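You operate a simulated robot arm through the tools that you are given. There is no shell and no other tool. Be economical: measure what you need, move in short steps, check, and stop when the job is done.

You run a simulated two-armed robot. Do the job below in one go: nothing can be reset, and whatever is moved stays where it is left.

JOB
Raise the door by its green chain up to the yellow mark.
Fine: power switch to OFF first, drive selector to HAND for the pull, then back to MOTOR.

The check looks at the end state, three seconds after you hand in, the way a careful person would. Anything else that was tipped, shoved, dropped, spilled or broken makes it a failure.

ROBOT AND FRAMES
Two 7-joint arms with two-finger parallel grippers on one trunk, on a base that drives. Base frame: it is fixed to the floor where the robot stands at the start and does not move with it; the origin is under the middle of the robot, x ahead of it, y to its left, z up. Lengths are in cm, angles in degrees, forces in N, time in s.
The left shoulder is at the start at [6, 18.9, 94.8], the right one opposite. With the tool pointing down near the work surface each hand reaches from about 10 to 30 cm from the robot's upright axis, wherever it stands, measured 20 degrees to its own side. Places, roughly: belt clip [75, 100, 100]; black chain grip [90, 10, 160]; black down key [90, -10, 140]; blue reset button [90, -100, 160]; door power switch [90, -10, 120]; fan switch [100, -90, 130]; green tag [100, -100, 100]; green up key [90, -10, 160]; red door stop key [90, -10, 150]; red drive selector [100, -30, 100]; red tag [100, -100, 100]; sign switch [100, -90, 130]; signal switch [90, -90, 120]; traffic cone [75, 200, 0]; yard switch [100, -100, 130]; yellow test button [90, -90, 160]. Payload 3.43 kg a hand.
The tool frame of a hand sits at the grasp point between the pads (the TCP): z along the fingers, y along the line on which they close. The tips reach 3 cm beyond it. Largest opening 9.4 cm; finger width 2.8, thickness 1; the body of the gripper, 5 by 9.6 cm, starts 5.5 cm behind the TCP.
Orientation is told as [roll, pitch, yaw] about the base's x, y, z axes, in that order, counted from this pose: with the fingers straight down and closing along the base's y, the tool's x points along the base's -x, its y along +y and its z along -z.

CONTROLS
- The arms move only by the tool step_arm. It takes "left_steps", "right_steps" or both (then of equal length, played together; a hand with none holds still); each is a list of rows, each an object (a shift or turn left out is 0, a gripper value left out holds the last) with "rotation": the turn, a rotation vector about the base's x, y, z in units of 180 degrees (1.0 is 180 degrees), a list of three; "travel": the shift along the base's x, y, z in units of 200 mm (1.0 is 200 mm), a list of three; "fingers": the finger opening in mm, from 0 to 94. In form: [{"rotation": [rx, ry, rz], "travel": [x, y, z], "fingers": fingers}, ...]. A call has 1 to 10 rows; each row is the pose to reach, as a shift and turn from the pose commanded when the call began. A call with a number of a shift or a turn outside -1 to 1 is refused whole. Rows are played at 5 a second. More than 5 cm and 8.6 degrees between two rows, or a gripper value outside its range, and nothing of the call is played. Where a pose cannot be reached the arm comes as near as it can. A force on the tool above 40 N (or 10 N above the force at the start of the call, whichever is more), or a blocked arm, ends the call early, and 0.2 s more pass. Each finger travels about 15.3 cm/s and halts on what it meets, pressing with about 23 N; the grip force reading is that of the motor and also rises with nothing between the fingers. The clock runs only during rows and for 0.2 s after the last one: add rows that repeat a pose to give the fingers time. It gives the time, the measured TCP pose, the force on the tool (base axes), the opening and the grip force at its end, in the units of the frame above (readings bear some noise), with the torque about the TCP (base axes, N m) and any sound that the robot's microphone picked up.
- Cameras (640 x 400 px; columns grow to the right, rows downward): "scene" is now at [2.3, -1.84, 151.14]; the picture's right is [-0.22, -0.98, 0.00], its down [-0.60, 0.14, -0.79] and it looks along [0.77, -0.17, -0.62] (base axes); focal length 258 px, centre (320, 200). "left" rides on the left gripper at [7.6, -1.4, -10.3] in its tool frame; the picture's right is [0.18, 0.98, 0.00], its down [-0.75, 0.14, -0.64] and it looks along [-0.63, 0.12, 0.77] (tool axes); focal length 243 px, centre (320, 200). "right" rides on the right gripper at [7.6, 1.4, -10.3] in its tool frame; the picture's right is [-0.18, 0.98, 0.00], its down [-0.75, -0.14, -0.64] and it looks along [-0.63, -0.12, 0.77] (tool axes); focal length 243 px, centre (320, 200).
- snapshot(camera): a new picture of that camera. No time passes.
- slide_trunk(by): slides the trunk up (or, below 0, down) by that many cm; the arms and the scene camera ride with it, the base frame stays. It gives what a move gives, with no picture.
- roll_base(legs): drives the robot by 1 to 6 legs, each [ahead, left, turn to the left] in cm, cm and degrees, along the robot's own axes; the way and the turn of a leg run together, so that a leg with both is an arc; at most 150 cm and 180 degrees a leg. The arms and the cameras ride along, it lands a little off, and it stops where it bumps. It gives what a move gives.
- turn_head(pan, tilt): turns the head with the scene camera to pan (to the left, within 86 degrees either way) and tilt (down, from -29 to 69), counted from straight ahead of the robot. It gives what a move gives.
- pixel_to_xyz(camera, pixels): there is no depth. For up to 12 entries [column, row, z] of the newest picture of that camera ("zoom" is the newest enlarged one), the place [x, y] in the base frame at which the ray of that pixel passes the height z, good to about 0.2 cm. No time passes.
- zoom(camera, box): a new picture of the part [left, top, right, bottom] of that camera's present view, enlarged. No time passes.
- finish_job(): hands the job in; it is judged then, once.

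Work in short steps. Measure before you move; look again where a grasp or a placing could have gone wrong, and mend it. You have 80 turns and 78 pictures in all, those below and enlarged ones among them. Open the grippers and draw the arms clear of the work before you hand the job in, unless the task says otherwise; then end with one line.

The tools are called after "Call:" as a command line: name --argument value ..., lists and objects as JSON in quotes. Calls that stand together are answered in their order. step_arm: Moves the arms, as the interface text tells. Its arguments: {"type":"object","properties":{"left_steps":{"type":"array","items":{"type":"object","properties":{"rotation":{"type":"array","items":{"type":"number"}},"travel":{"type":"array","items":{"type":"number"}},"fingers":{"type":"number"}}}},"right_steps":{"type":"array","items":{"type":"object","properties":{"rotation":{"type":"array","items":{"type":"number"}},"travel":{"type":"array","items":{"type":"number"}},"fingers":{"type":"number"}}}}},"required":[]} The other tools are called the same way: slide_trunk (by) slides the trunk up or down; roll_base (legs) drives the base; turn_head (pan, tilt) turns the head that bears the scene camera; snapshot (camera) takes a picture; pixel_to_xyz (camera, pixels) gives the place at which the rays of pixels pass given heights; zoom (camera, box) takes an enlarged picture of a part of a camera's view; finish_job () hands the job in.

At the start:

```text
time: 0.0
left_eef_pos: [43.95, 10.54, 100.06]
left_orientation: [-0.1, -0.1, -0.1]
left_ft_force: [0.3, -0.1, 0.4]
left_moment: [0.03, -0.01, 0.0]
left_width: 9.42
left_finger_force: 0.1
right_eef_pos: [35.54, -21.02, 100.0]
right_orientation: [0.0, 0.0, 0.0]
right_ft_force: [1.6, -0.9, -0.7]
right_moment: [0.02, -0.01, -0.01]
right_width: 9.4
right_finger_force: 0.0
trunk travel left (down, up): [-62.0, 37.0]
robot x, y, heading: [-0.4, -0.13, 0.1]
head pan, tilt: [-12.8, 38.0]
```

scene: 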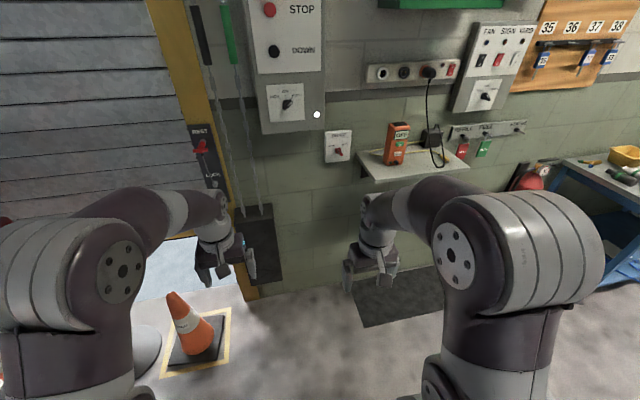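
right: 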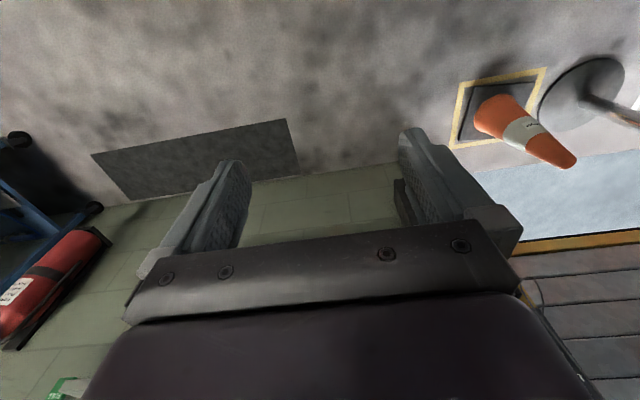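
left: 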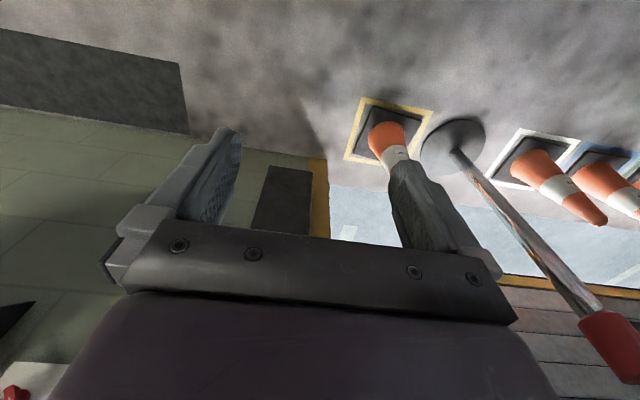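

The scene shows the control box around (290,60), chains around (215,60), a red lever at (205,150), and a power switch at (338,145). I look more closely at these.

Call:
zoom --camera "scene" --box '[160, 0, 360, 125]'

Call:
zoom --camera "scene" --box '[170, 90, 370, 215]'

Call:
turn_head --pan 0 --tilt 0

Call:
snapshot --camera "scene"

```text
3.20 times, centred on (260, 62) of scene
```

zoom: 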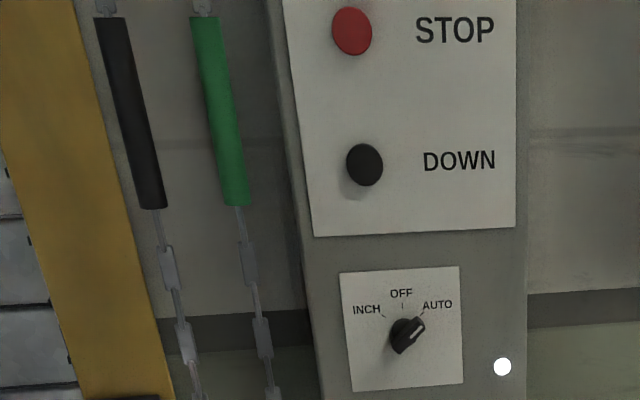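

```text
3.20 times, centred on (270, 152) of scene
```

zoom: 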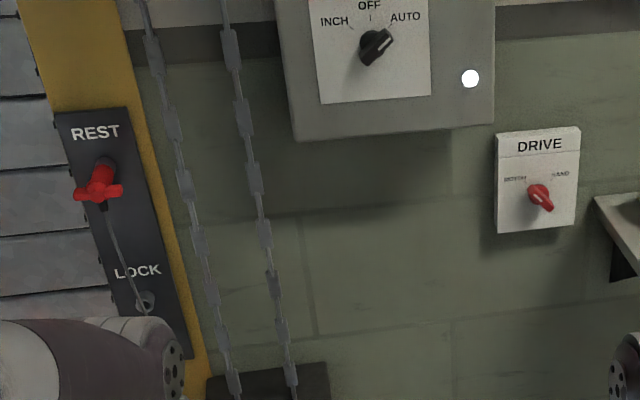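

```text
time: 1.0
left_eef_pos: [44.06, 10.71, 100.05]
left_orientation: [-0.1, -0.1, 0.0]
left_ft_force: [-0.5, -1.2, 0.1]
left_moment: [0.02, 0.0, 0.01]
left_width: 9.4
left_finger_force: 0.0
right_eef_pos: [35.36, -21.03, 100.04]
right_orientation: [-0.1, 0.1, 0.0]
right_ft_force: [0.2, 0.2, 0.5]
right_moment: [0.03, 0.0, -0.02]
right_width: 9.38
right_finger_force: 0.1
trunk travel left (down, up): [-62.0, 37.0]
robot x, y, heading: [-0.0, -0.17, 0.1]
head pan, tilt: [0.0, 0.0]
```

```text
72 pictures are left
```

scene: 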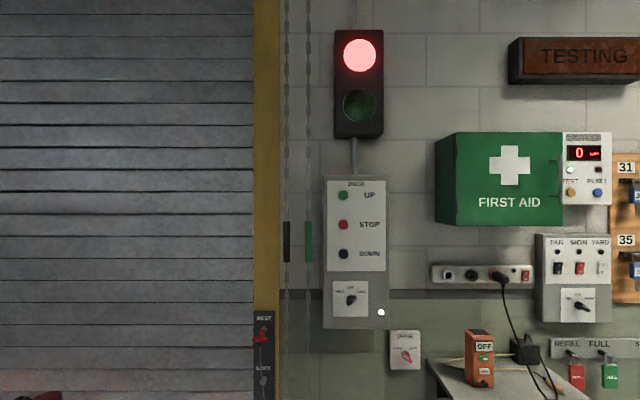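

The head-on view shows the control box (355,260), the chains at columns 286/308, the power knob at (351,300) and the drive selector at (405,350). I look for the yellow mark and the door edge on the left.

Call:
turn_head --pan 35 --tilt 25

Call:
snapshot --camera "scene"

Call:
turn_head --pan 20 --tilt -25

Call:
snapshot --camera "scene"

```text
time: 2.0
left_eef_pos: [44.03, 10.8, 100.04]
left_orientation: [-0.1, -0.1, 0.0]
left_ft_force: [0.5, -0.2, 0.2]
left_moment: [-0.01, -0.04, 0.02]
left_width: 9.41
left_finger_force: 0.0
right_eef_pos: [35.45, -21.13, 99.98]
right_orientation: [0.0, 0.0, -0.1]
right_ft_force: [-1.1, 0.7, 0.4]
right_moment: [0.0, -0.01, 0.01]
right_width: 9.42
right_finger_force: 0.1
trunk travel left (down, up): [-62.0, 37.0]
robot x, y, heading: [0.23, 0.21, -0.2]
head pan, tilt: [35.0, 25.0]
```

```text
71 pictures are left
```

scene: 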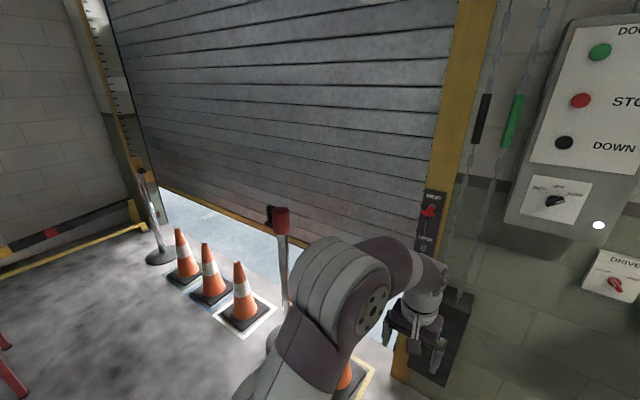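

```text
time: 3.2
left_eef_pos: [43.94, 10.65, 99.91]
left_orientation: [0.0, -0.1, 0.0]
left_ft_force: [0.1, 0.5, 0.0]
left_moment: [0.0, 0.02, 0.01]
left_width: 9.39
left_finger_force: 0.1
right_eef_pos: [35.59, -20.96, 100.07]
right_orientation: [-0.1, -0.1, 0.1]
right_ft_force: [0.9, 0.3, 0.6]
right_moment: [0.02, 0.0, 0.03]
right_width: 9.39
right_finger_force: 0.0
trunk travel left (down, up): [-62.0, 37.0]
robot x, y, heading: [-0.23, 0.1, 0.1]
head pan, tilt: [20.0, -25.0]
```

```text
70 pictures are left
```

scene: 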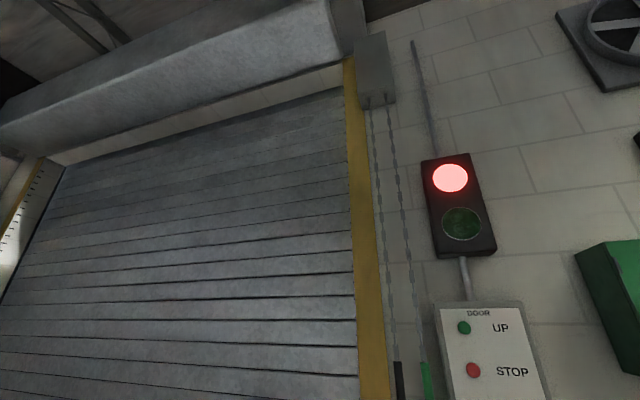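

A tick scale runs on the far-left jamb, from about (100,50) to (130,150) in the earlier view. I look at it enlarged.

Call:
turn_head --pan 55 --tilt 10

Call:
snapshot --camera "scene"

Call:
zoom --camera "scene" --box '[160, 140, 360, 265]'

```text
time: 4.2
left_eef_pos: [43.97, 10.79, 100.02]
left_orientation: [-0.1, -0.1, 0.0]
left_ft_force: [-0.3, -0.2, 0.5]
left_moment: [-0.02, 0.02, 0.01]
left_width: 9.4
left_finger_force: 0.1
right_eef_pos: [35.46, -21.21, 99.97]
right_orientation: [0.0, 0.1, 0.1]
right_ft_force: [0.9, 0.6, 0.0]
right_moment: [-0.01, -0.01, -0.01]
right_width: 9.41
right_finger_force: 0.1
trunk travel left (down, up): [-62.0, 37.0]
robot x, y, heading: [0.14, 0.09, -0.2]
head pan, tilt: [55.0, 10.0]
```

```text
69 pictures are left
```

scene: 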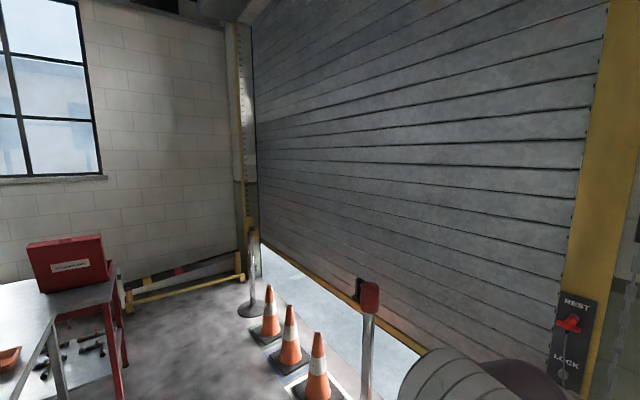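

```text
3.20 times, centred on (260, 202) of scene
```

zoom: 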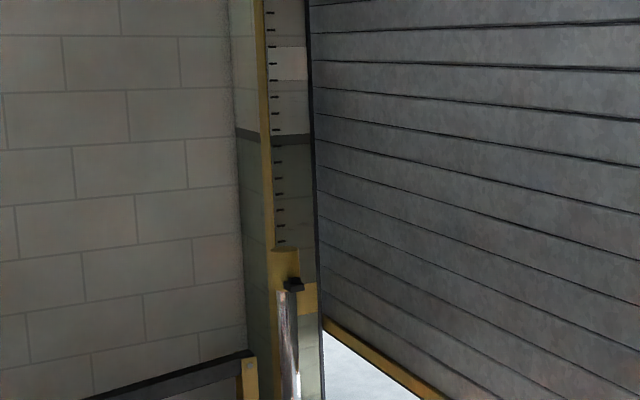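

A yellow patch appears near zoom (300,275), partly behind a stanchion, so I enlarge that.

Call:
zoom --camera "scene" --box '[225, 190, 305, 240]'

Call:
zoom --camera "scene" --box '[220, 20, 300, 70]'

Call:
zoom --camera "scene" --box '[320, 260, 400, 310]'

```text
8.00 times, centred on (265, 215) of scene
```

zoom: 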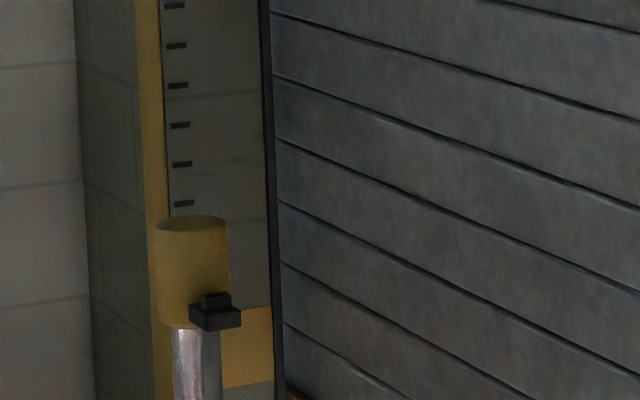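

```text
8.00 times, centred on (260, 45) of scene
```

zoom: 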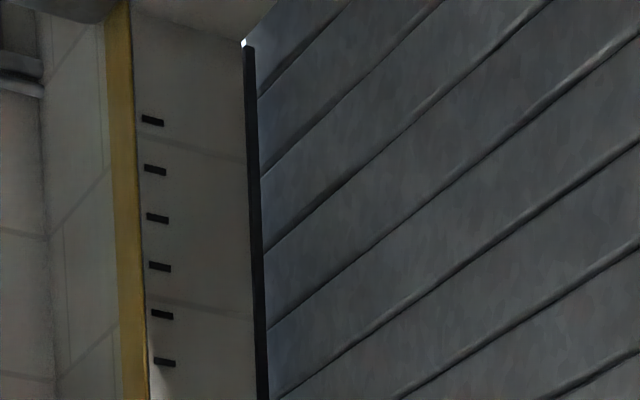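

```text
8.00 times, centred on (360, 285) of scene
```

zoom: 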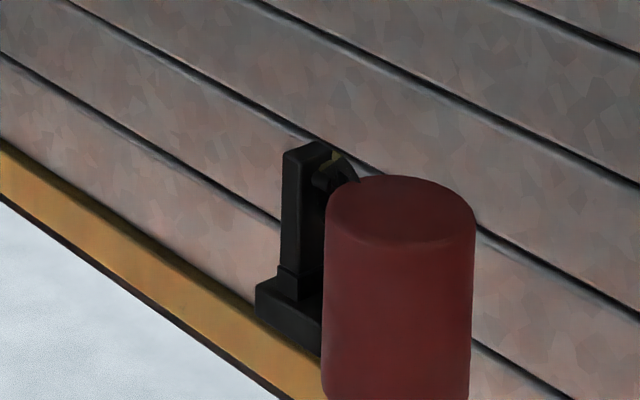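

I measure positions: red post top (370,285), its black clip, door bottom edge at left (262,240) and the yellow mark (258,215) at various heights.

Call:
pixel_to_xyz --camera "scene" --pixels '[[370, 285, 100], [358, 292, 100], [262, 243, 100], [262, 243, 80], [262, 243, 60], [256, 230, 100], [256, 230, 120], [256, 238, 100], [570, 324, 120], [248, 223, 100], [252, 229, 100]]'

Call:
turn_head --pan 45 --tilt 35

Call:
snapshot --camera "scene"

```text
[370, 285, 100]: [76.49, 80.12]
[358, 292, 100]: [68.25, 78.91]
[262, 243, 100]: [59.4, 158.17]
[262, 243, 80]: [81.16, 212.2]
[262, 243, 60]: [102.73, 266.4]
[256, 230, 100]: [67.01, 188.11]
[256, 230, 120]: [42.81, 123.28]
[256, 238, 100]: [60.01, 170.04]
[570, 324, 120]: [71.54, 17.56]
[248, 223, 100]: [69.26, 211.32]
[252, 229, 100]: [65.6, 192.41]
```

```text
time: 5.1
left_eef_pos: [43.98, 10.73, 100.0]
left_orientation: [-0.1, -0.1, 0.1]
left_ft_force: [0.1, -0.6, -0.8]
left_moment: [0.0, -0.02, 0.01]
left_width: 9.39
left_finger_force: 0.1
right_eef_pos: [35.35, -21.06, 99.95]
right_orientation: [0.0, 0.0, 0.0]
right_ft_force: [0.1, 0.3, 0.0]
right_moment: [0.01, -0.02, -0.02]
right_width: 9.42
right_finger_force: 0.0
trunk travel left (down, up): [-62.0, 37.0]
robot x, y, heading: [-0.22, -0.16, -0.2]
head pan, tilt: [45.0, 35.0]
```

```text
64 pictures are left
```

scene: 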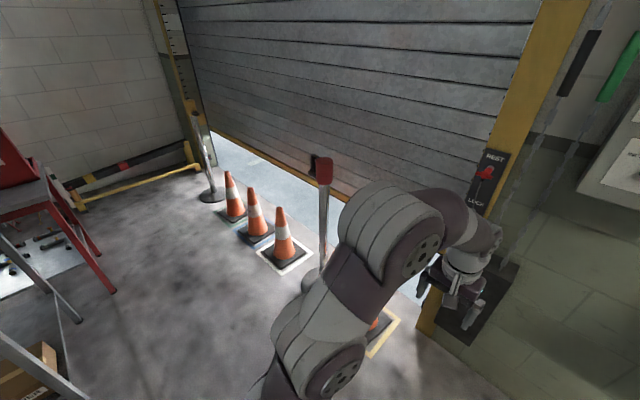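

The post at (325,175) with a black item at its left needs a closer look, as it may be tied to the door.

Call:
zoom --camera "scene" --box '[280, 130, 376, 190]'

Call:
pixel_to_xyz --camera "scene" --pixels '[[325, 275, 0], [325, 283, 5], [285, 250, 0], [80, 295, 0], [60, 180, 80], [115, 290, 0], [85, 330, 0], [212, 195, 0]]'

```text
6.67 times, centred on (328, 160) of scene
```

zoom: 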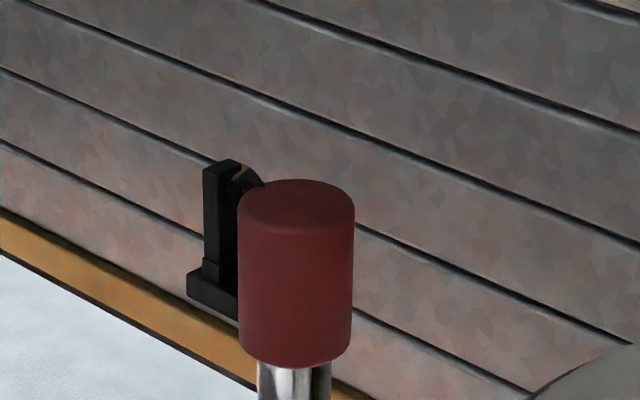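

```text
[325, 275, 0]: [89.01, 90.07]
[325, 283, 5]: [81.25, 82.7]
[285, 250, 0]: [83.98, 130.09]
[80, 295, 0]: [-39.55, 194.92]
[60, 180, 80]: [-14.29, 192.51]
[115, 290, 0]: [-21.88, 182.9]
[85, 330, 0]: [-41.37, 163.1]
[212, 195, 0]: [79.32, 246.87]
```

The clip is parked on its post and doesn't touch the door; the lock pin is at REST. I turn both hands to point forward in the free space.

Call:
step_arm --left_steps '[{"rotation": [0, -0.046, 0]}, {"rotation": [0, -0.092, 0]}, {"rotation": [0, -0.138, 0]}, {"rotation": [0, -0.184, 0]}, {"rotation": [0, -0.23, 0]}, {"rotation": [0, -0.276, 0]}, {"rotation": [0, -0.322, 0]}, {"rotation": [0, -0.368, 0]}, {"rotation": [0, -0.414, 0]}, {"rotation": [0, -0.46, 0]}]' --right_steps '[{"rotation": [0, -0.046, 0]}, {"rotation": [0, -0.092, 0]}, {"rotation": [0, -0.138, 0]}, {"rotation": [0, -0.184, 0]}, {"rotation": [0, -0.23, 0]}, {"rotation": [0, -0.276, 0]}, {"rotation": [0, -0.322, 0]}, {"rotation": [0, -0.368, 0]}, {"rotation": [0, -0.414, 0]}, {"rotation": [0, -0.46, 0]}]'

Call:
step_arm --left_steps '[{"rotation": [0, -0.04, 0]}, {"rotation": [0, -0.04, 0]}]' --right_steps '[{"rotation": [0, -0.04, 0]}, {"rotation": [0, -0.04, 0]}]'

Call:
slide_trunk --by 20

Call:
turn_head --pan -5 --tilt 25

Call:
snapshot --camera "scene"

```text
time: 7.3
left_eef_pos: [44.63, 10.66, 100.72]
left_orientation: [-0.1, -74.3, 0.0]
left_ft_force: [0.2, 0.3, 0.4]
left_moment: [0.01, -0.03, -0.01]
left_width: 9.39
left_finger_force: 0.1
left hand out of reach, approached as far as the arm can: row 9, 10
right_eef_pos: [39.37, -21.8, 102.98]
right_orientation: [7.7, -71.6, -7.2]
right_ft_force: [0.4, 0.3, -0.9]
right_moment: [0.04, -0.01, -0.01]
right_width: 9.41
right_finger_force: 0.1
right hand out of reach, approached as far as the arm can: row 5, 6, 7, 8, 9, 10
trunk travel left (down, up): [-62.0, 37.0]
robot x, y, heading: [-0.03, 0.03, 0.0]
head pan, tilt: [45.0, 35.0]
```

```text
time: 7.9
left_eef_pos: [44.55, 10.72, 100.78]
left_orientation: [0.0, -74.2, -0.1]
left_ft_force: [-0.2, 0.5, 0.3]
left_moment: [-0.03, 0.03, -0.03]
left_width: 9.4
left_finger_force: 0.1
left hand out of reach, approached as far as the arm can: row 1, 2
right_eef_pos: [39.4, -21.79, 103.03]
right_orientation: [7.6, -71.6, -7.2]
right_ft_force: [0.0, -0.3, 0.1]
right_moment: [0.04, -0.03, 0.03]
right_width: 9.41
right_finger_force: 0.1
right hand out of reach, approached as far as the arm can: row 1, 2
trunk travel left (down, up): [-62.0, 37.0]
robot x, y, heading: [-0.26, -0.26, -0.1]
head pan, tilt: [45.0, 35.0]
```

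```text
time: 10.1
left_eef_pos: [44.81, 10.65, 120.75]
left_orientation: [0.0, -74.1, -0.1]
left_ft_force: [0.6, 0.0, 0.3]
left_moment: [0.02, -0.04, 0.03]
left_width: 9.39
left_finger_force: 0.0
right_eef_pos: [39.39, -21.83, 122.92]
right_orientation: [7.7, -71.4, -7.2]
right_ft_force: [0.0, 0.3, 0.1]
right_moment: [-0.01, 0.03, 0.01]
right_width: 9.41
right_finger_force: 0.1
trunk travel left (down, up): [-82.0, 17.0]
robot x, y, heading: [0.34, 0.03, 0.1]
head pan, tilt: [45.0, 35.0]
```

```text
time: 11.3
left_eef_pos: [44.78, 10.65, 120.73]
left_orientation: [0.1, -74.2, -0.1]
left_ft_force: [-0.1, -0.4, 0.7]
left_moment: [0.0, -0.04, -0.01]
left_width: 9.39
left_finger_force: 0.1
right_eef_pos: [39.31, -21.86, 123.05]
right_orientation: [7.7, -71.5, -7.2]
right_ft_force: [-0.1, -0.8, 0.7]
right_moment: [0.04, -0.01, 0.01]
right_width: 9.37
right_finger_force: 0.1
trunk travel left (down, up): [-82.0, 17.0]
robot x, y, heading: [-0.07, 0.02, 0.2]
head pan, tilt: [-5.0, 25.0]
```

```text
62 pictures are left
```

scene: 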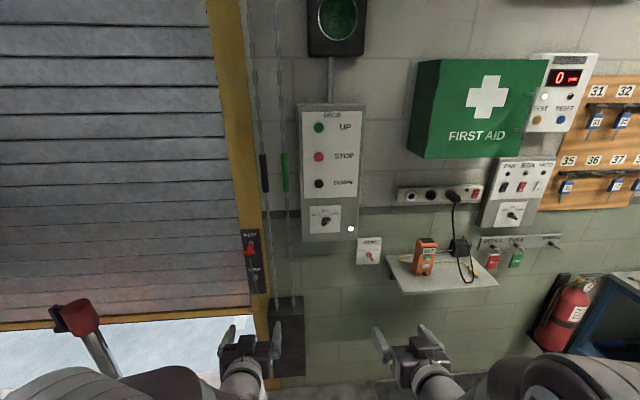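

Both hands were short of level because they were too near the body. I move them 12 cm ahead and finish the levelling, and locate fixtures: knob (323,221), selector (369,256), green grip (285,172).

Call:
step_arm --left_steps '[{"travel": [0.2, 0, 0]}, {"travel": [0.4, 0, 0]}, {"travel": [0.6, 0, 0]}, {"travel": [0.6, 0, 0]}]' --right_steps '[{"travel": [0.2, 0, 0]}, {"travel": [0.4, 0, 0]}, {"travel": [0.6, 0, 0]}, {"travel": [0.8, 0, 0]}]'

Call:
pixel_to_xyz --camera "scene" --pixels '[[324, 221, 120], [369, 256, 100], [369, 256, 105], [285, 172, 160], [285, 172, 140], [285, 190, 140], [264, 172, 150], [351, 229, 120], [324, 221, 130], [388, 257, 100]]'

```text
time: 12.3
left_eef_pos: [57.1, 10.6, 120.62]
left_orientation: [0.2, -74.1, -0.4]
left_ft_force: [0.0, 0.5, 0.2]
left_moment: [0.0, -0.04, 0.01]
left_width: 9.42
left_finger_force: 0.0
right_eef_pos: [53.28, -22.67, 122.57]
right_orientation: [8.1, -71.2, -7.1]
right_ft_force: [0.6, -0.1, -0.2]
right_moment: [0.01, -0.01, 0.01]
right_width: 9.39
right_finger_force: 0.0
right hand out of reach, approached as far as the arm can: row 1, 2, 3, 4
trunk travel left (down, up): [-82.0, 17.0]
robot x, y, heading: [-0.16, 0.23, 0.2]
head pan, tilt: [-5.0, 25.0]
```

```text
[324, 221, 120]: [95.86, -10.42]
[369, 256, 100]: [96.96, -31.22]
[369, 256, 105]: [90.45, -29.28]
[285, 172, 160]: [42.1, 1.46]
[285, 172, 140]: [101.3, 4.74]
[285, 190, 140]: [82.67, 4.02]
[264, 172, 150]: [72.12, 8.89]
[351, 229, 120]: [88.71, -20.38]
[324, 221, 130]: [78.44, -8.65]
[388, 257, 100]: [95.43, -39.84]
```

The left is still at pitch −74; I try finishing the levelling at this larger extension.

Call:
step_arm --left_steps '[{"rotation": [0, -0.045, 0]}, {"rotation": [0, -0.088, 0]}, {"rotation": [0, -0.088, 0]}]' --right_steps '[{"rotation": [-0.02, -0.03, 0.02], "travel": [0.15, 0, 0]}, {"rotation": [-0.04, -0.06, 0.04], "travel": [0.3, 0, 0]}, {"rotation": [-0.04, -0.1, 0.04], "travel": [0.3, 0, 0]}]'

```text
time: 13.1
left_eef_pos: [56.52, 10.68, 120.84]
left_orientation: [173.4, -89.7, -173.5]
left_ft_force: [-1.4, -0.2, -0.5]
left_moment: [0.01, 0.02, -0.03]
left_width: 9.41
left_finger_force: 0.1
right_eef_pos: [58.9, -22.43, 122.91]
right_orientation: [-84.5, -84.1, 91.3]
right_ft_force: [0.1, 0.6, 0.6]
right_moment: [-0.03, -0.01, -0.02]
right_width: 9.41
right_finger_force: 0.1
trunk travel left (down, up): [-82.0, 17.0]
robot x, y, heading: [0.02, -0.28, -0.2]
head pan, tilt: [-5.0, 25.0]
```

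The left hand is level; the right still needs −6.8° about z and +5.9° about x. I apply that and then drive 15 ahead and 8 right, which leaves clearance to the wall.

Call:
step_arm --right_steps '[{"rotation": [0.033, 0, -0.033]}, {"rotation": [0.033, 0, -0.038]}, {"rotation": [0.033, 0, -0.038]}]'

Call:
roll_base --legs '[[15, -8, 0]]'

Call:
snapshot --camera "scene"

Call:
zoom --camera "scene" --box '[240, 150, 440, 275]'

Call:
snapshot --camera "right"

```text
time: 13.9
left_eef_pos: [56.82, 10.69, 120.67]
left_orientation: [43.5, -90.0, -43.6]
left_ft_force: [0.5, 0.6, -0.3]
left_moment: [-0.02, 0.0, -0.02]
left_width: 9.41
left_finger_force: 0.0
right_eef_pos: [58.85, -24.17, 122.88]
right_orientation: [3.2, -89.5, -1.7]
right_ft_force: [-0.1, -0.5, -0.8]
right_moment: [0.0, 0.03, 0.02]
right_width: 9.38
right_finger_force: 0.1
right hand out of reach, approached as far as the arm can: row 1, 2, 3
trunk travel left (down, up): [-82.0, 17.0]
robot x, y, heading: [-0.05, 0.32, -0.0]
head pan, tilt: [-5.0, 25.0]
```

```text
time: 15.3
left_eef_pos: [71.64, 2.82, 120.7]
left_orientation: [-170.5, -89.9, 170.4]
left_ft_force: [-0.2, 0.3, 0.5]
left_moment: [-0.02, 0.01, 0.01]
left_width: 9.42
left_finger_force: 0.1
right_eef_pos: [73.55, -32.03, 123.07]
right_orientation: [-2.8, -89.7, 4.3]
right_ft_force: [-0.7, -0.1, -0.1]
right_moment: [0.0, 0.01, -0.03]
right_width: 9.41
right_finger_force: 0.1
trunk travel left (down, up): [-82.0, 17.0]
robot x, y, heading: [15.12, -8.2, -0.0]
head pan, tilt: [-5.0, 25.0]
```

```text
61 pictures are left
```

scene: 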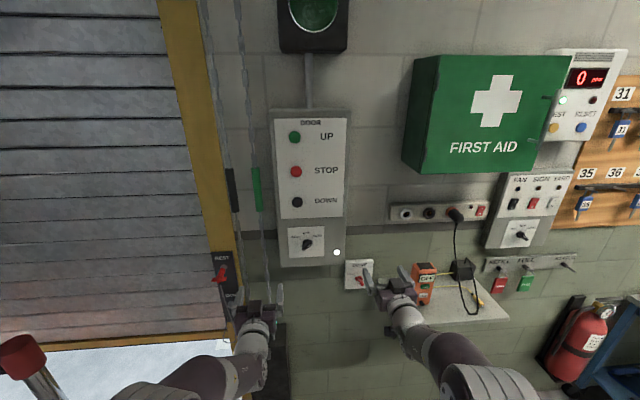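

```text
3.20 times, centred on (340, 212) of scene
```

zoom: 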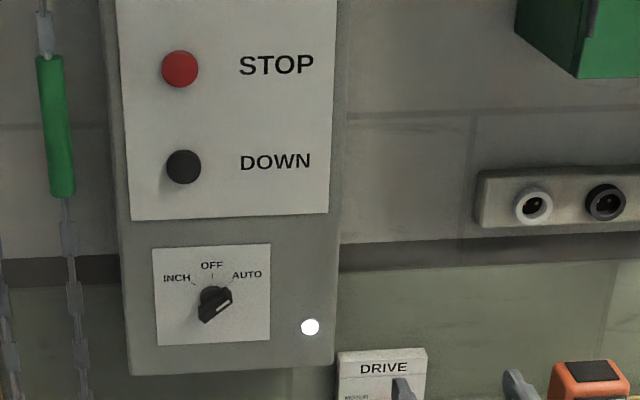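

```text
59 pictures are left
```

right: 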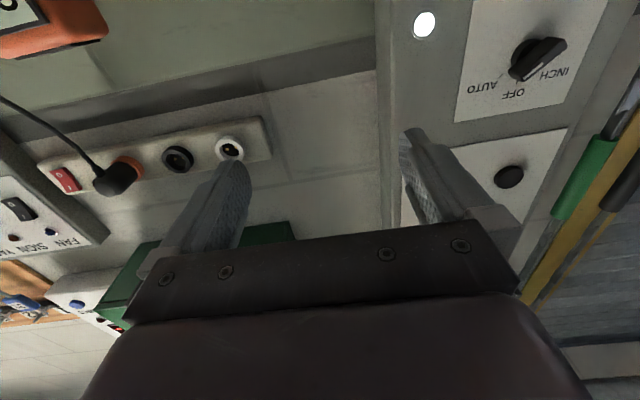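

I triangulate the knobs, grip and selector from this new viewpoint against the previous rays.

Call:
pixel_to_xyz --camera "scene" --pixels '[[307, 244.5, 120], [307, 244.5, 130], [257, 188, 140], [257, 188, 150], [257, 206, 140], [337, 253, 120], [360, 283, 100], [360, 283, 105], [231, 190, 140], [254.5, 168, 150]]'

Call:
pixel_to_xyz --camera "right" --pixels '[[525, 60, 120], [525, 60, 122], [525, 60, 118], [425, 25, 120], [425, 25, 115], [509, 176, 130], [509, 176, 128]]'

```text
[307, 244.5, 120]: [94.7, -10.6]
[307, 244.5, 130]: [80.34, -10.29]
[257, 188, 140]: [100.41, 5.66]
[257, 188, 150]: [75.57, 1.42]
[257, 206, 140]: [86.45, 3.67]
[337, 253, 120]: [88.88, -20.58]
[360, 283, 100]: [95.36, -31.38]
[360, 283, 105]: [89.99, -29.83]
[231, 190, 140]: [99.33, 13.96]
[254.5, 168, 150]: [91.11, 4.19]
```

```text
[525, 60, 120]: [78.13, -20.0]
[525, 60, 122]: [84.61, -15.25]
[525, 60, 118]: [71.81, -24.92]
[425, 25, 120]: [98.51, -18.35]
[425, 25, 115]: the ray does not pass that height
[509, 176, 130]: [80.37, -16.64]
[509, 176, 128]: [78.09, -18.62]
```

Estimates: power knob ≈ [89.5,−10.6,123.6], pointing to AUTO at about 45°; green grip ≈ [95.8,5,142]. I move the left hand 10 cm left and bring the right hand in front of the knob, rolled 45° so its fingers straddle the bar.

Call:
step_arm --left_steps '[{"travel": [0, 0.2, 0]}, {"travel": [0, 0.4, 0]}, {"travel": [0, 0.5, 0]}, {"travel": [0, 0.5, 0]}, {"travel": [0, 0.5, 0]}, {"travel": [0, 0.5, 0]}, {"travel": [0, 0.5, 0]}]' --right_steps '[{"travel": [0, 0.18, 0], "rotation": [0.045, 0, 0], "fingers": 60}, {"travel": [0, 0.36, 0], "rotation": [0.09, 0, 0]}, {"travel": [0, 0.54, 0], "rotation": [0.135, 0, 0]}, {"travel": [0, 0.72, 0], "rotation": [0.18, 0, 0]}, {"travel": [0, 0.9, 0.03], "rotation": [0.22, 0, 0]}, {"travel": [0, 1.0, 0.03], "rotation": [0.25, 0, 0]}, {"travel": [0, 1.0, 0.03], "rotation": [0.25, 0, 0]}]'

Call:
snapshot --camera "right"

Call:
zoom --camera "scene" --box '[240, 190, 400, 290]'

```text
time: 16.9
left_eef_pos: [71.58, 4.35, 120.85]
left_orientation: [68.5, -89.9, -68.3]
left_ft_force: [0.7, 1.3, 0.3]
left_moment: [0.03, -0.01, 0.0]
left_width: 9.4
left_finger_force: 0.0
left hand out of reach, approached as far as the arm can: row 1, 2, 3, 4, 5, 6, 7
right_eef_pos: [76.84, -25.98, 127.07]
right_orientation: [89.0, -44.9, -82.4]
right_ft_force: [-0.1, 0.5, -0.5]
right_moment: [0.01, -0.01, 0.0]
right_width: 5.99
right_finger_force: 0.0
right hand out of reach, approached as far as the arm can: row 1, 2, 3, 4, 5, 6, 7
trunk travel left (down, up): [-82.0, 17.0]
robot x, y, heading: [15.21, -7.98, -0.0]
head pan, tilt: [-5.0, 25.0]
```

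```text
58 pictures are left
```

right: 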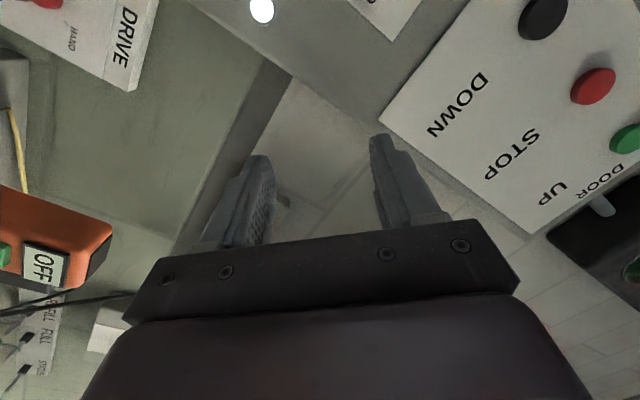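

```text
4.00 times, centred on (320, 240) of scene
```

zoom: 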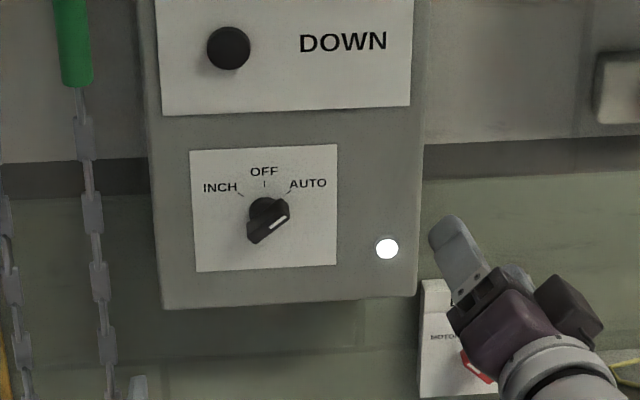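

Sideways reach is limited; the right hand sits at [76.8,−26], yawed 7° left, so I shift the base instead: 23 cm left and 7° right to line the hand up with the knob.

Call:
roll_base --legs '[[0, 22.8, 0], [0, 0, -7]]'

Call:
snapshot --camera "right"

Call:
snapshot --camera "scene"

```text
time: 19.2
left_eef_pos: [72.68, 19.8, 120.85]
left_orientation: [14.8, -90.0, -21.6]
left_ft_force: [0.2, 0.8, -0.1]
left_moment: [-0.02, -0.01, 0.0]
left_width: 9.39
left_finger_force: 0.0
right_eef_pos: [74.13, -10.89, 127.07]
right_orientation: [89.0, -45.0, -89.6]
right_ft_force: [-0.9, -0.6, 0.1]
right_moment: [0.01, 0.03, -0.01]
right_width: 6.0
right_finger_force: 0.0
trunk travel left (down, up): [-82.0, 17.0]
robot x, y, heading: [14.72, 14.8, -7.0]
head pan, tilt: [-5.0, 25.0]
```

```text
56 pictures are left
```

right: 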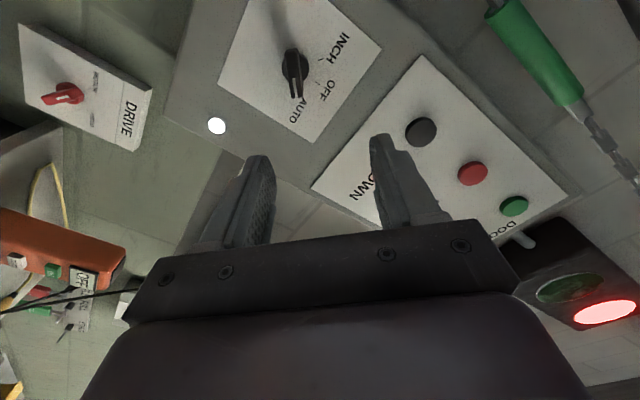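

```text
55 pictures are left
```

scene: 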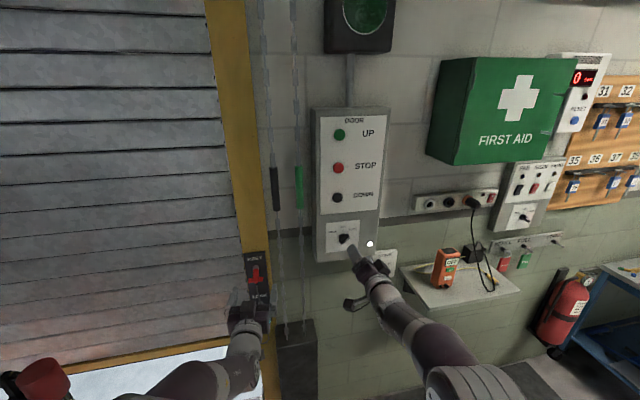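

In the right view the knob bar at (294,72) lies vertical, exactly across the finger line, so the 45° roll is right. I check the sideways offset.

Call:
pixel_to_xyz --camera "right" --pixels '[[295, 68, 123], [295, 68, 123.5], [295, 68, 124], [420, 132, 134]]'

Call:
pixel_to_xyz --camera "scene" --pixels '[[344, 239, 122], [344, 239, 123], [344, 239, 124], [299, 187, 142], [274, 187, 142], [382, 263, 105]]'

Call:
zoom --camera "right" --box '[220, 0, 380, 100]'

```text
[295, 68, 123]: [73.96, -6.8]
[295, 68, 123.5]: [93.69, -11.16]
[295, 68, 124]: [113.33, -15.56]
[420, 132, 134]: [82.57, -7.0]
```

```text
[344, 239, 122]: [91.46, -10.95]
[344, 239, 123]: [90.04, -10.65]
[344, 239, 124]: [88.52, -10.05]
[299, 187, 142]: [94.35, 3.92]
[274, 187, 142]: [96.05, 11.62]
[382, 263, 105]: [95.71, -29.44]
```

```text
4.00 times, centred on (300, 50) of right
```

zoom: 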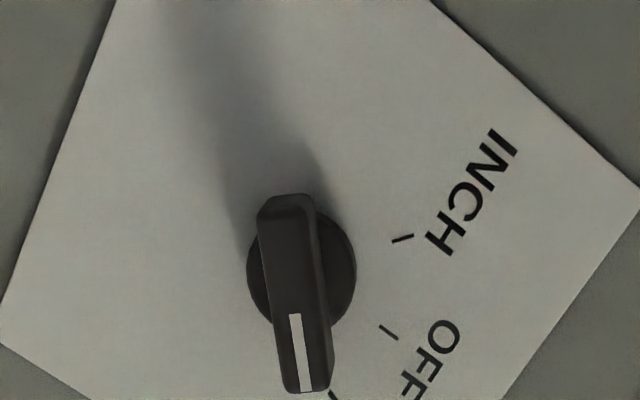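

Knob ≈ [89.5,−10.4,123.4]. I shift the right hand to that axis and advance partway, then look again.

Call:
step_arm --right_steps '[{"travel": [0, 0.025, -0.1], "fingers": 60}, {"travel": [0, 0.025, -0.185]}, {"travel": [0.15, 0.025, -0.185]}, {"travel": [0.3, 0.025, -0.185]}, {"travel": [0.3, 0.025, -0.185]}]'

Call:
snapshot --camera "right"

Call:
zoom --camera "scene" --box '[290, 190, 418, 270]'

```text
time: 20.4
left_eef_pos: [72.5, 19.63, 120.87]
left_orientation: [159.3, -89.9, -166.3]
left_ft_force: [-0.3, -0.3, 0.8]
left_moment: [0.0, 0.01, 0.02]
left_width: 9.38
left_finger_force: 0.1
right_eef_pos: [79.93, -10.54, 123.35]
right_orientation: [88.8, -45.1, -89.0]
right_ft_force: [-0.4, 0.3, 0.6]
right_moment: [0.02, 0.03, -0.01]
right_width: 6.01
right_finger_force: 0.0
right hand out of reach, approached as far as the arm can: row 1, 2, 3
trunk travel left (down, up): [-82.0, 17.0]
robot x, y, heading: [14.7, 14.58, -7.1]
head pan, tilt: [-5.0, 25.0]
```

```text
53 pictures are left
```

right: 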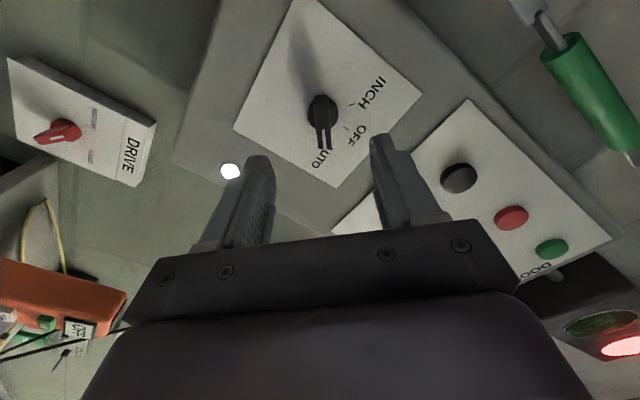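

```text
5.00 times, centred on (354, 230) of scene
```

zoom: 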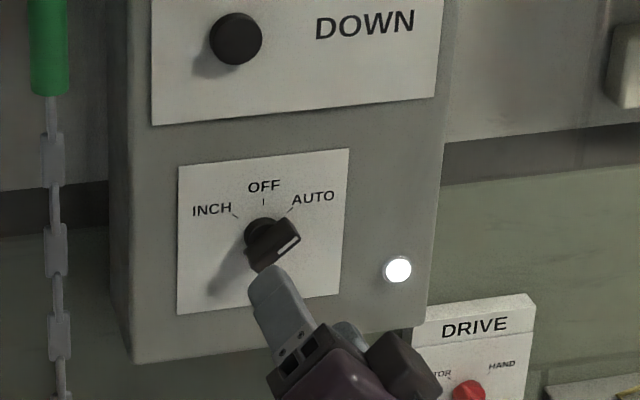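

The knob (321,112) is now on the approach plane (col 320). I advance 5.5 cm.

Call:
step_arm --right_steps '[{"travel": [0.1, 0, 0]}, {"travel": [0.2, 0, 0]}, {"travel": [0.275, 0, 0]}, {"travel": [0.275, 0, 0]}]'

Call:
snapshot --camera "right"

Call:
zoom --camera "scene" --box '[290, 190, 418, 270]'

```text
time: 21.4
left_eef_pos: [72.69, 19.73, 120.78]
left_orientation: [34.6, -90.0, -41.4]
left_ft_force: [0.3, 0.2, -0.5]
left_moment: [-0.01, -0.01, 0.0]
left_width: 9.38
left_finger_force: 0.1
right_eef_pos: [85.56, -10.51, 123.32]
right_orientation: [89.0, -45.0, -89.5]
right_ft_force: [0.9, -0.7, 0.4]
right_moment: [0.01, -0.01, -0.03]
right_width: 6.0
right_finger_force: 0.1
trunk travel left (down, up): [-82.0, 17.0]
robot x, y, heading: [14.97, 14.48, -7.1]
head pan, tilt: [-5.0, 25.0]
```

```text
51 pictures are left
```

right: 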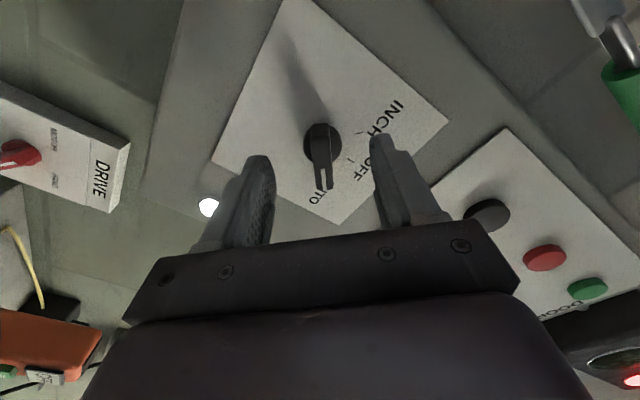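

```text
5.00 times, centred on (354, 230) of scene
```

zoom: 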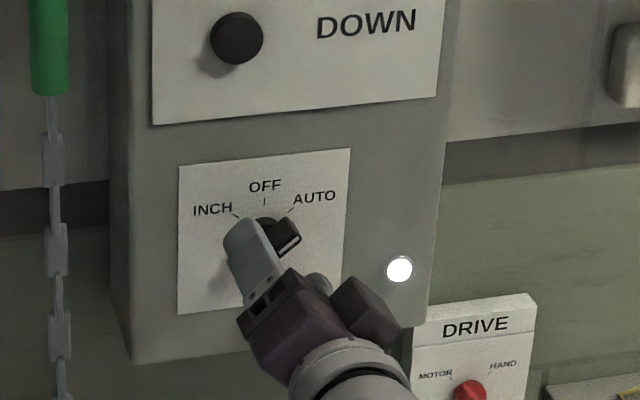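

The bar is between the fingertips; the panel face seems near x≈91. I advance 1.3 cm more and close gently.

Call:
step_arm --right_steps '[{"travel": [0.065, 0, 0], "fingers": 60}, {"travel": [0.065, 0, 0], "fingers": 40}, {"travel": [0.065, 0, 0], "fingers": 20}, {"travel": [0.065, 0, 0], "fingers": 5}, {"travel": [0.065, 0, 0], "fingers": 5}]'

Call:
snapshot --camera "right"

```text
time: 22.6
left_eef_pos: [72.64, 19.7, 120.88]
left_orientation: [-172.4, -90.0, 165.7]
left_ft_force: [0.0, -1.3, 0.4]
left_moment: [0.02, -0.03, 0.02]
left_width: 9.41
left_finger_force: 0.0
right_eef_pos: [86.9, -10.42, 123.32]
right_orientation: [89.1, -45.0, -89.6]
right_ft_force: [-1.5, 2.4, 1.5]
right_moment: [0.02, -0.54, 0.6]
right_width: 1.2
right_finger_force: 44.7
trunk travel left (down, up): [-82.0, 17.0]
robot x, y, heading: [14.81, 14.69, -7.3]
head pan, tilt: [-5.0, 25.0]
```

```text
49 pictures are left
```

right: 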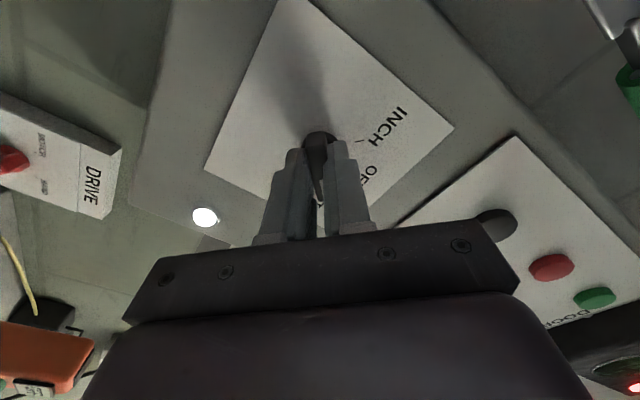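

Gripped at 1.2 cm on the bar. I rotate −45° about x (AUTO → OFF).

Call:
step_arm --right_steps '[{"rotation": [-0.04, 0, 0]}, {"rotation": [-0.08, 0, 0]}, {"rotation": [-0.12, 0, 0]}, {"rotation": [-0.16, 0, 0]}, {"rotation": [-0.2, 0, 0]}, {"rotation": [-0.235, 0, 0]}, {"rotation": [-0.25, 0, 0]}, {"rotation": [-0.25, 0, 0]}]'

Call:
zoom --camera "scene" --box '[290, 190, 418, 270]'

Call:
snapshot --camera "right"

```text
time: 24.4
left_eef_pos: [72.67, 19.69, 120.79]
left_orientation: [59.6, -89.9, -66.5]
left_ft_force: [-1.6, 0.7, 0.1]
left_moment: [0.02, 0.01, 0.03]
left_width: 9.41
left_finger_force: 0.0
right_eef_pos: [86.89, -10.42, 123.32]
right_orientation: [-9.5, -89.6, 9.1]
right_ft_force: [-1.7, 0.5, 0.7]
right_moment: [-0.01, 0.01, 0.53]
right_width: 1.18
right_finger_force: 45.2
trunk travel left (down, up): [-82.0, 17.0]
robot x, y, heading: [15.02, 14.6, -7.3]
head pan, tilt: [-5.0, 25.0]
```

```text
5.00 times, centred on (354, 230) of scene
```

zoom: 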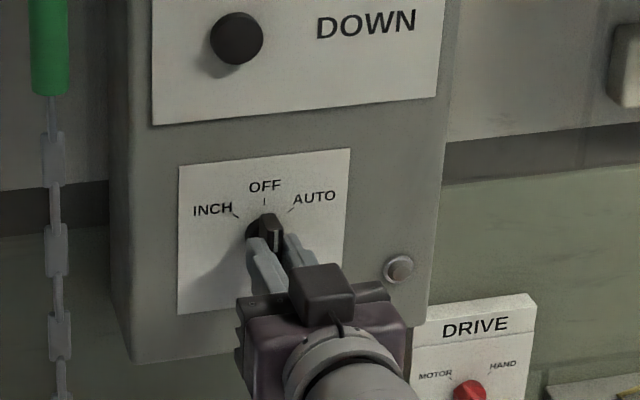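

```text
47 pictures are left
```

right: 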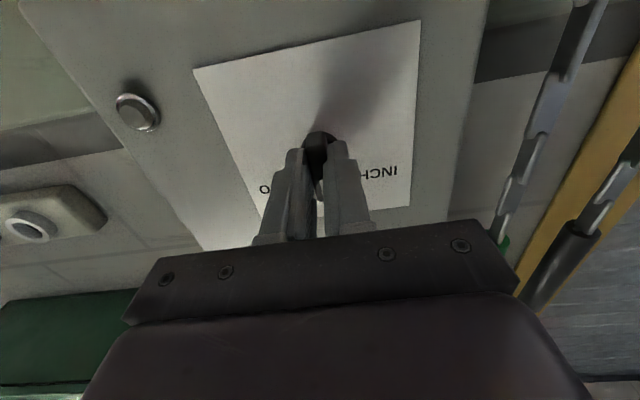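

The lamp is out and the knob points at OFF. I open, back away 10 cm, and look at it again.

Call:
step_arm --right_steps '[{"fingers": 40}, {"fingers": 60}, {"travel": [-0.15, 0, 0]}, {"travel": [-0.35, 0, 0]}, {"travel": [-0.5, 0, 0]}, {"travel": [-0.5, 0, 0]}]'

Call:
zoom --camera "scene" --box '[290, 200, 450, 300]'

Call:
snapshot --camera "right"

```text
time: 25.8
left_eef_pos: [72.74, 19.8, 120.84]
left_orientation: [18.0, -90.0, -25.0]
left_ft_force: [0.2, -0.5, -0.2]
left_moment: [-0.01, -0.02, 0.01]
left_width: 9.37
left_finger_force: 0.0
right_eef_pos: [77.19, -11.59, 123.56]
right_orientation: [0.7, -89.5, -0.9]
right_ft_force: [0.2, -0.3, -0.1]
right_moment: [0.01, -0.04, 0.0]
right_width: 5.99
right_finger_force: 0.0
right hand out of reach, approached as far as the arm can: row 4, 5, 6
trunk travel left (down, up): [-82.0, 17.0]
robot x, y, heading: [15.15, 14.4, -7.1]
head pan, tilt: [-5.0, 25.0]
```

```text
4.00 times, centred on (370, 250) of scene
```

zoom: 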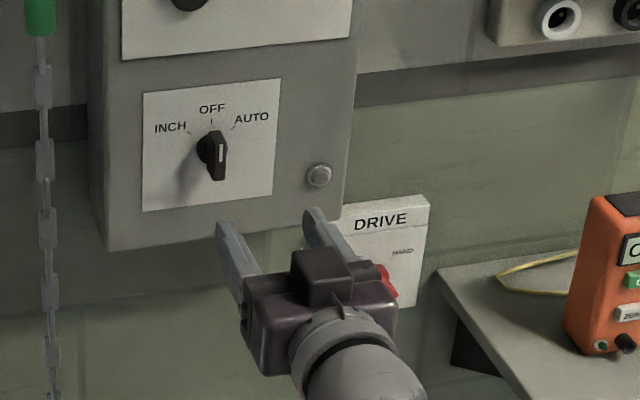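

```text
45 pictures are left
```

right: 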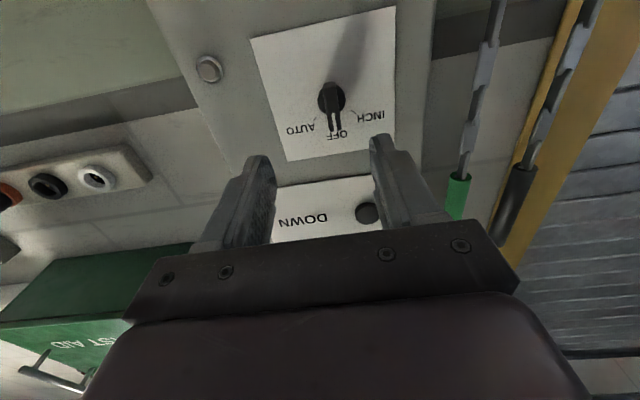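

Power is OFF. Next I check where the shelf lies before lowering the right hand toward the selector.

Call:
pixel_to_xyz --camera "scene" --pixels '[[400, 267, 95], [400, 267, 90], [421, 300, 95], [421, 300, 90], [384, 270, 104], [384, 270, 106]]'

Call:
slide_trunk --by -18

Call:
roll_base --legs '[[0, -12, 0]]'

Call:
snapshot --camera "scene"

Call:
snapshot --camera "right"

```text
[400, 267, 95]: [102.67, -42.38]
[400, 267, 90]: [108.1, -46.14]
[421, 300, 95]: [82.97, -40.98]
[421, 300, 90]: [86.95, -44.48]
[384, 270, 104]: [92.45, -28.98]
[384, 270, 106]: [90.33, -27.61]
```

```text
time: 27.8
left_eef_pos: [72.58, 19.71, 102.9]
left_orientation: [56.5, -90.0, -63.3]
left_ft_force: [0.0, 0.4, -0.6]
left_moment: [0.01, 0.0, -0.02]
left_width: 9.4
left_finger_force: 0.2
right_eef_pos: [77.12, -11.46, 105.51]
right_orientation: [1.1, -89.6, -1.4]
right_ft_force: [0.0, -0.4, -0.4]
right_moment: [-0.04, 0.01, 0.01]
right_width: 5.99
right_finger_force: 0.1
trunk travel left (down, up): [-64.0, 35.0]
robot x, y, heading: [15.04, 14.36, -6.9]
head pan, tilt: [-5.0, 25.0]
```

```text
time: 29.1
left_eef_pos: [71.21, 7.64, 102.82]
left_orientation: [71.2, -89.9, -78.0]
left_ft_force: [0.2, -0.7, -0.2]
left_moment: [0.01, -0.05, 0.01]
left_width: 9.4
left_finger_force: 0.1
right_eef_pos: [75.44, -23.6, 105.61]
right_orientation: [6.5, -89.6, -6.7]
right_ft_force: [0.0, -0.3, 0.2]
right_moment: [-0.04, -0.02, 0.02]
right_width: 5.99
right_finger_force: 0.1
trunk travel left (down, up): [-64.0, 35.0]
robot x, y, heading: [13.21, 2.72, -7.2]
head pan, tilt: [-5.0, 25.0]
```

```text
44 pictures are left
```

scene: 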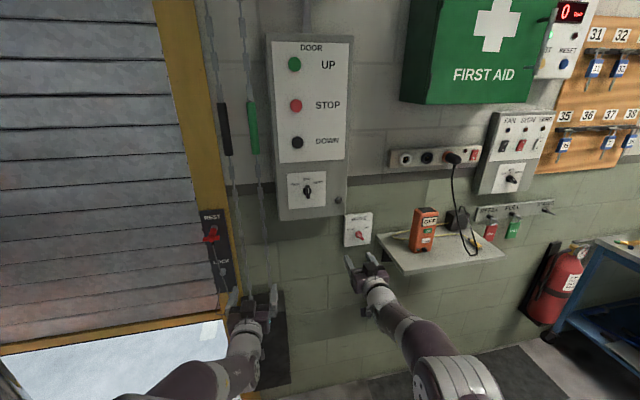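

```text
43 pictures are left
```

right: 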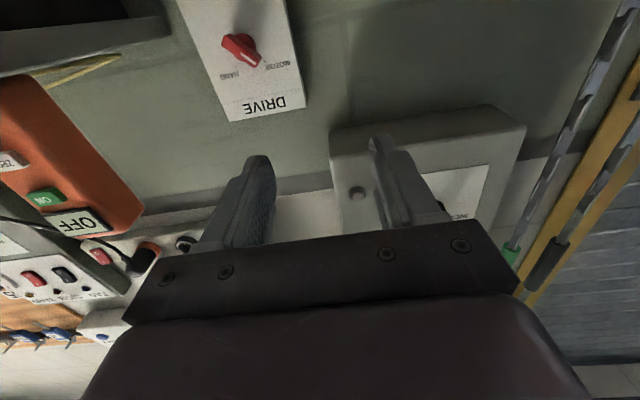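

The selector appears at scene (360,236), right view (241,47). I enlarge it and compute its position.

Call:
zoom --camera "scene" --box '[330, 205, 394, 245]'

Call:
pixel_to_xyz --camera "scene" --pixels '[[360, 235, 100], [360, 235, 102], [360, 235, 104], [360, 235, 106]]'

Call:
pixel_to_xyz --camera "right" --pixels '[[238, 46, 101], [238, 46, 102], [238, 46, 103], [238, 46, 104]]'

```text
10.00 times, centred on (362, 225) of scene
```

zoom: 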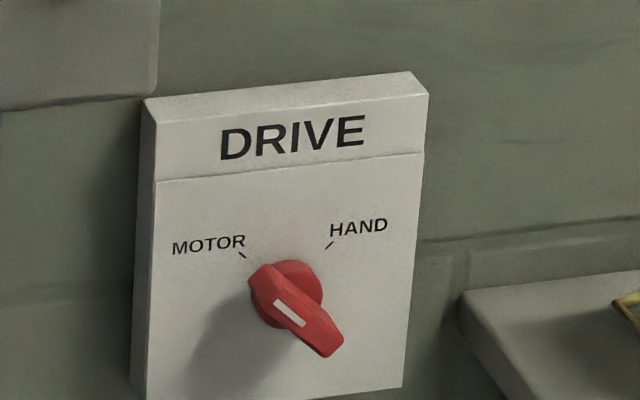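

```text
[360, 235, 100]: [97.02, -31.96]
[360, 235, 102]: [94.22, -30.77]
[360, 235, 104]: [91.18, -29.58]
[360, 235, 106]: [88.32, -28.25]
```

```text
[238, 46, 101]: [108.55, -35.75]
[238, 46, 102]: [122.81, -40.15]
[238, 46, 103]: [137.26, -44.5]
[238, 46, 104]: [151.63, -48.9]
```

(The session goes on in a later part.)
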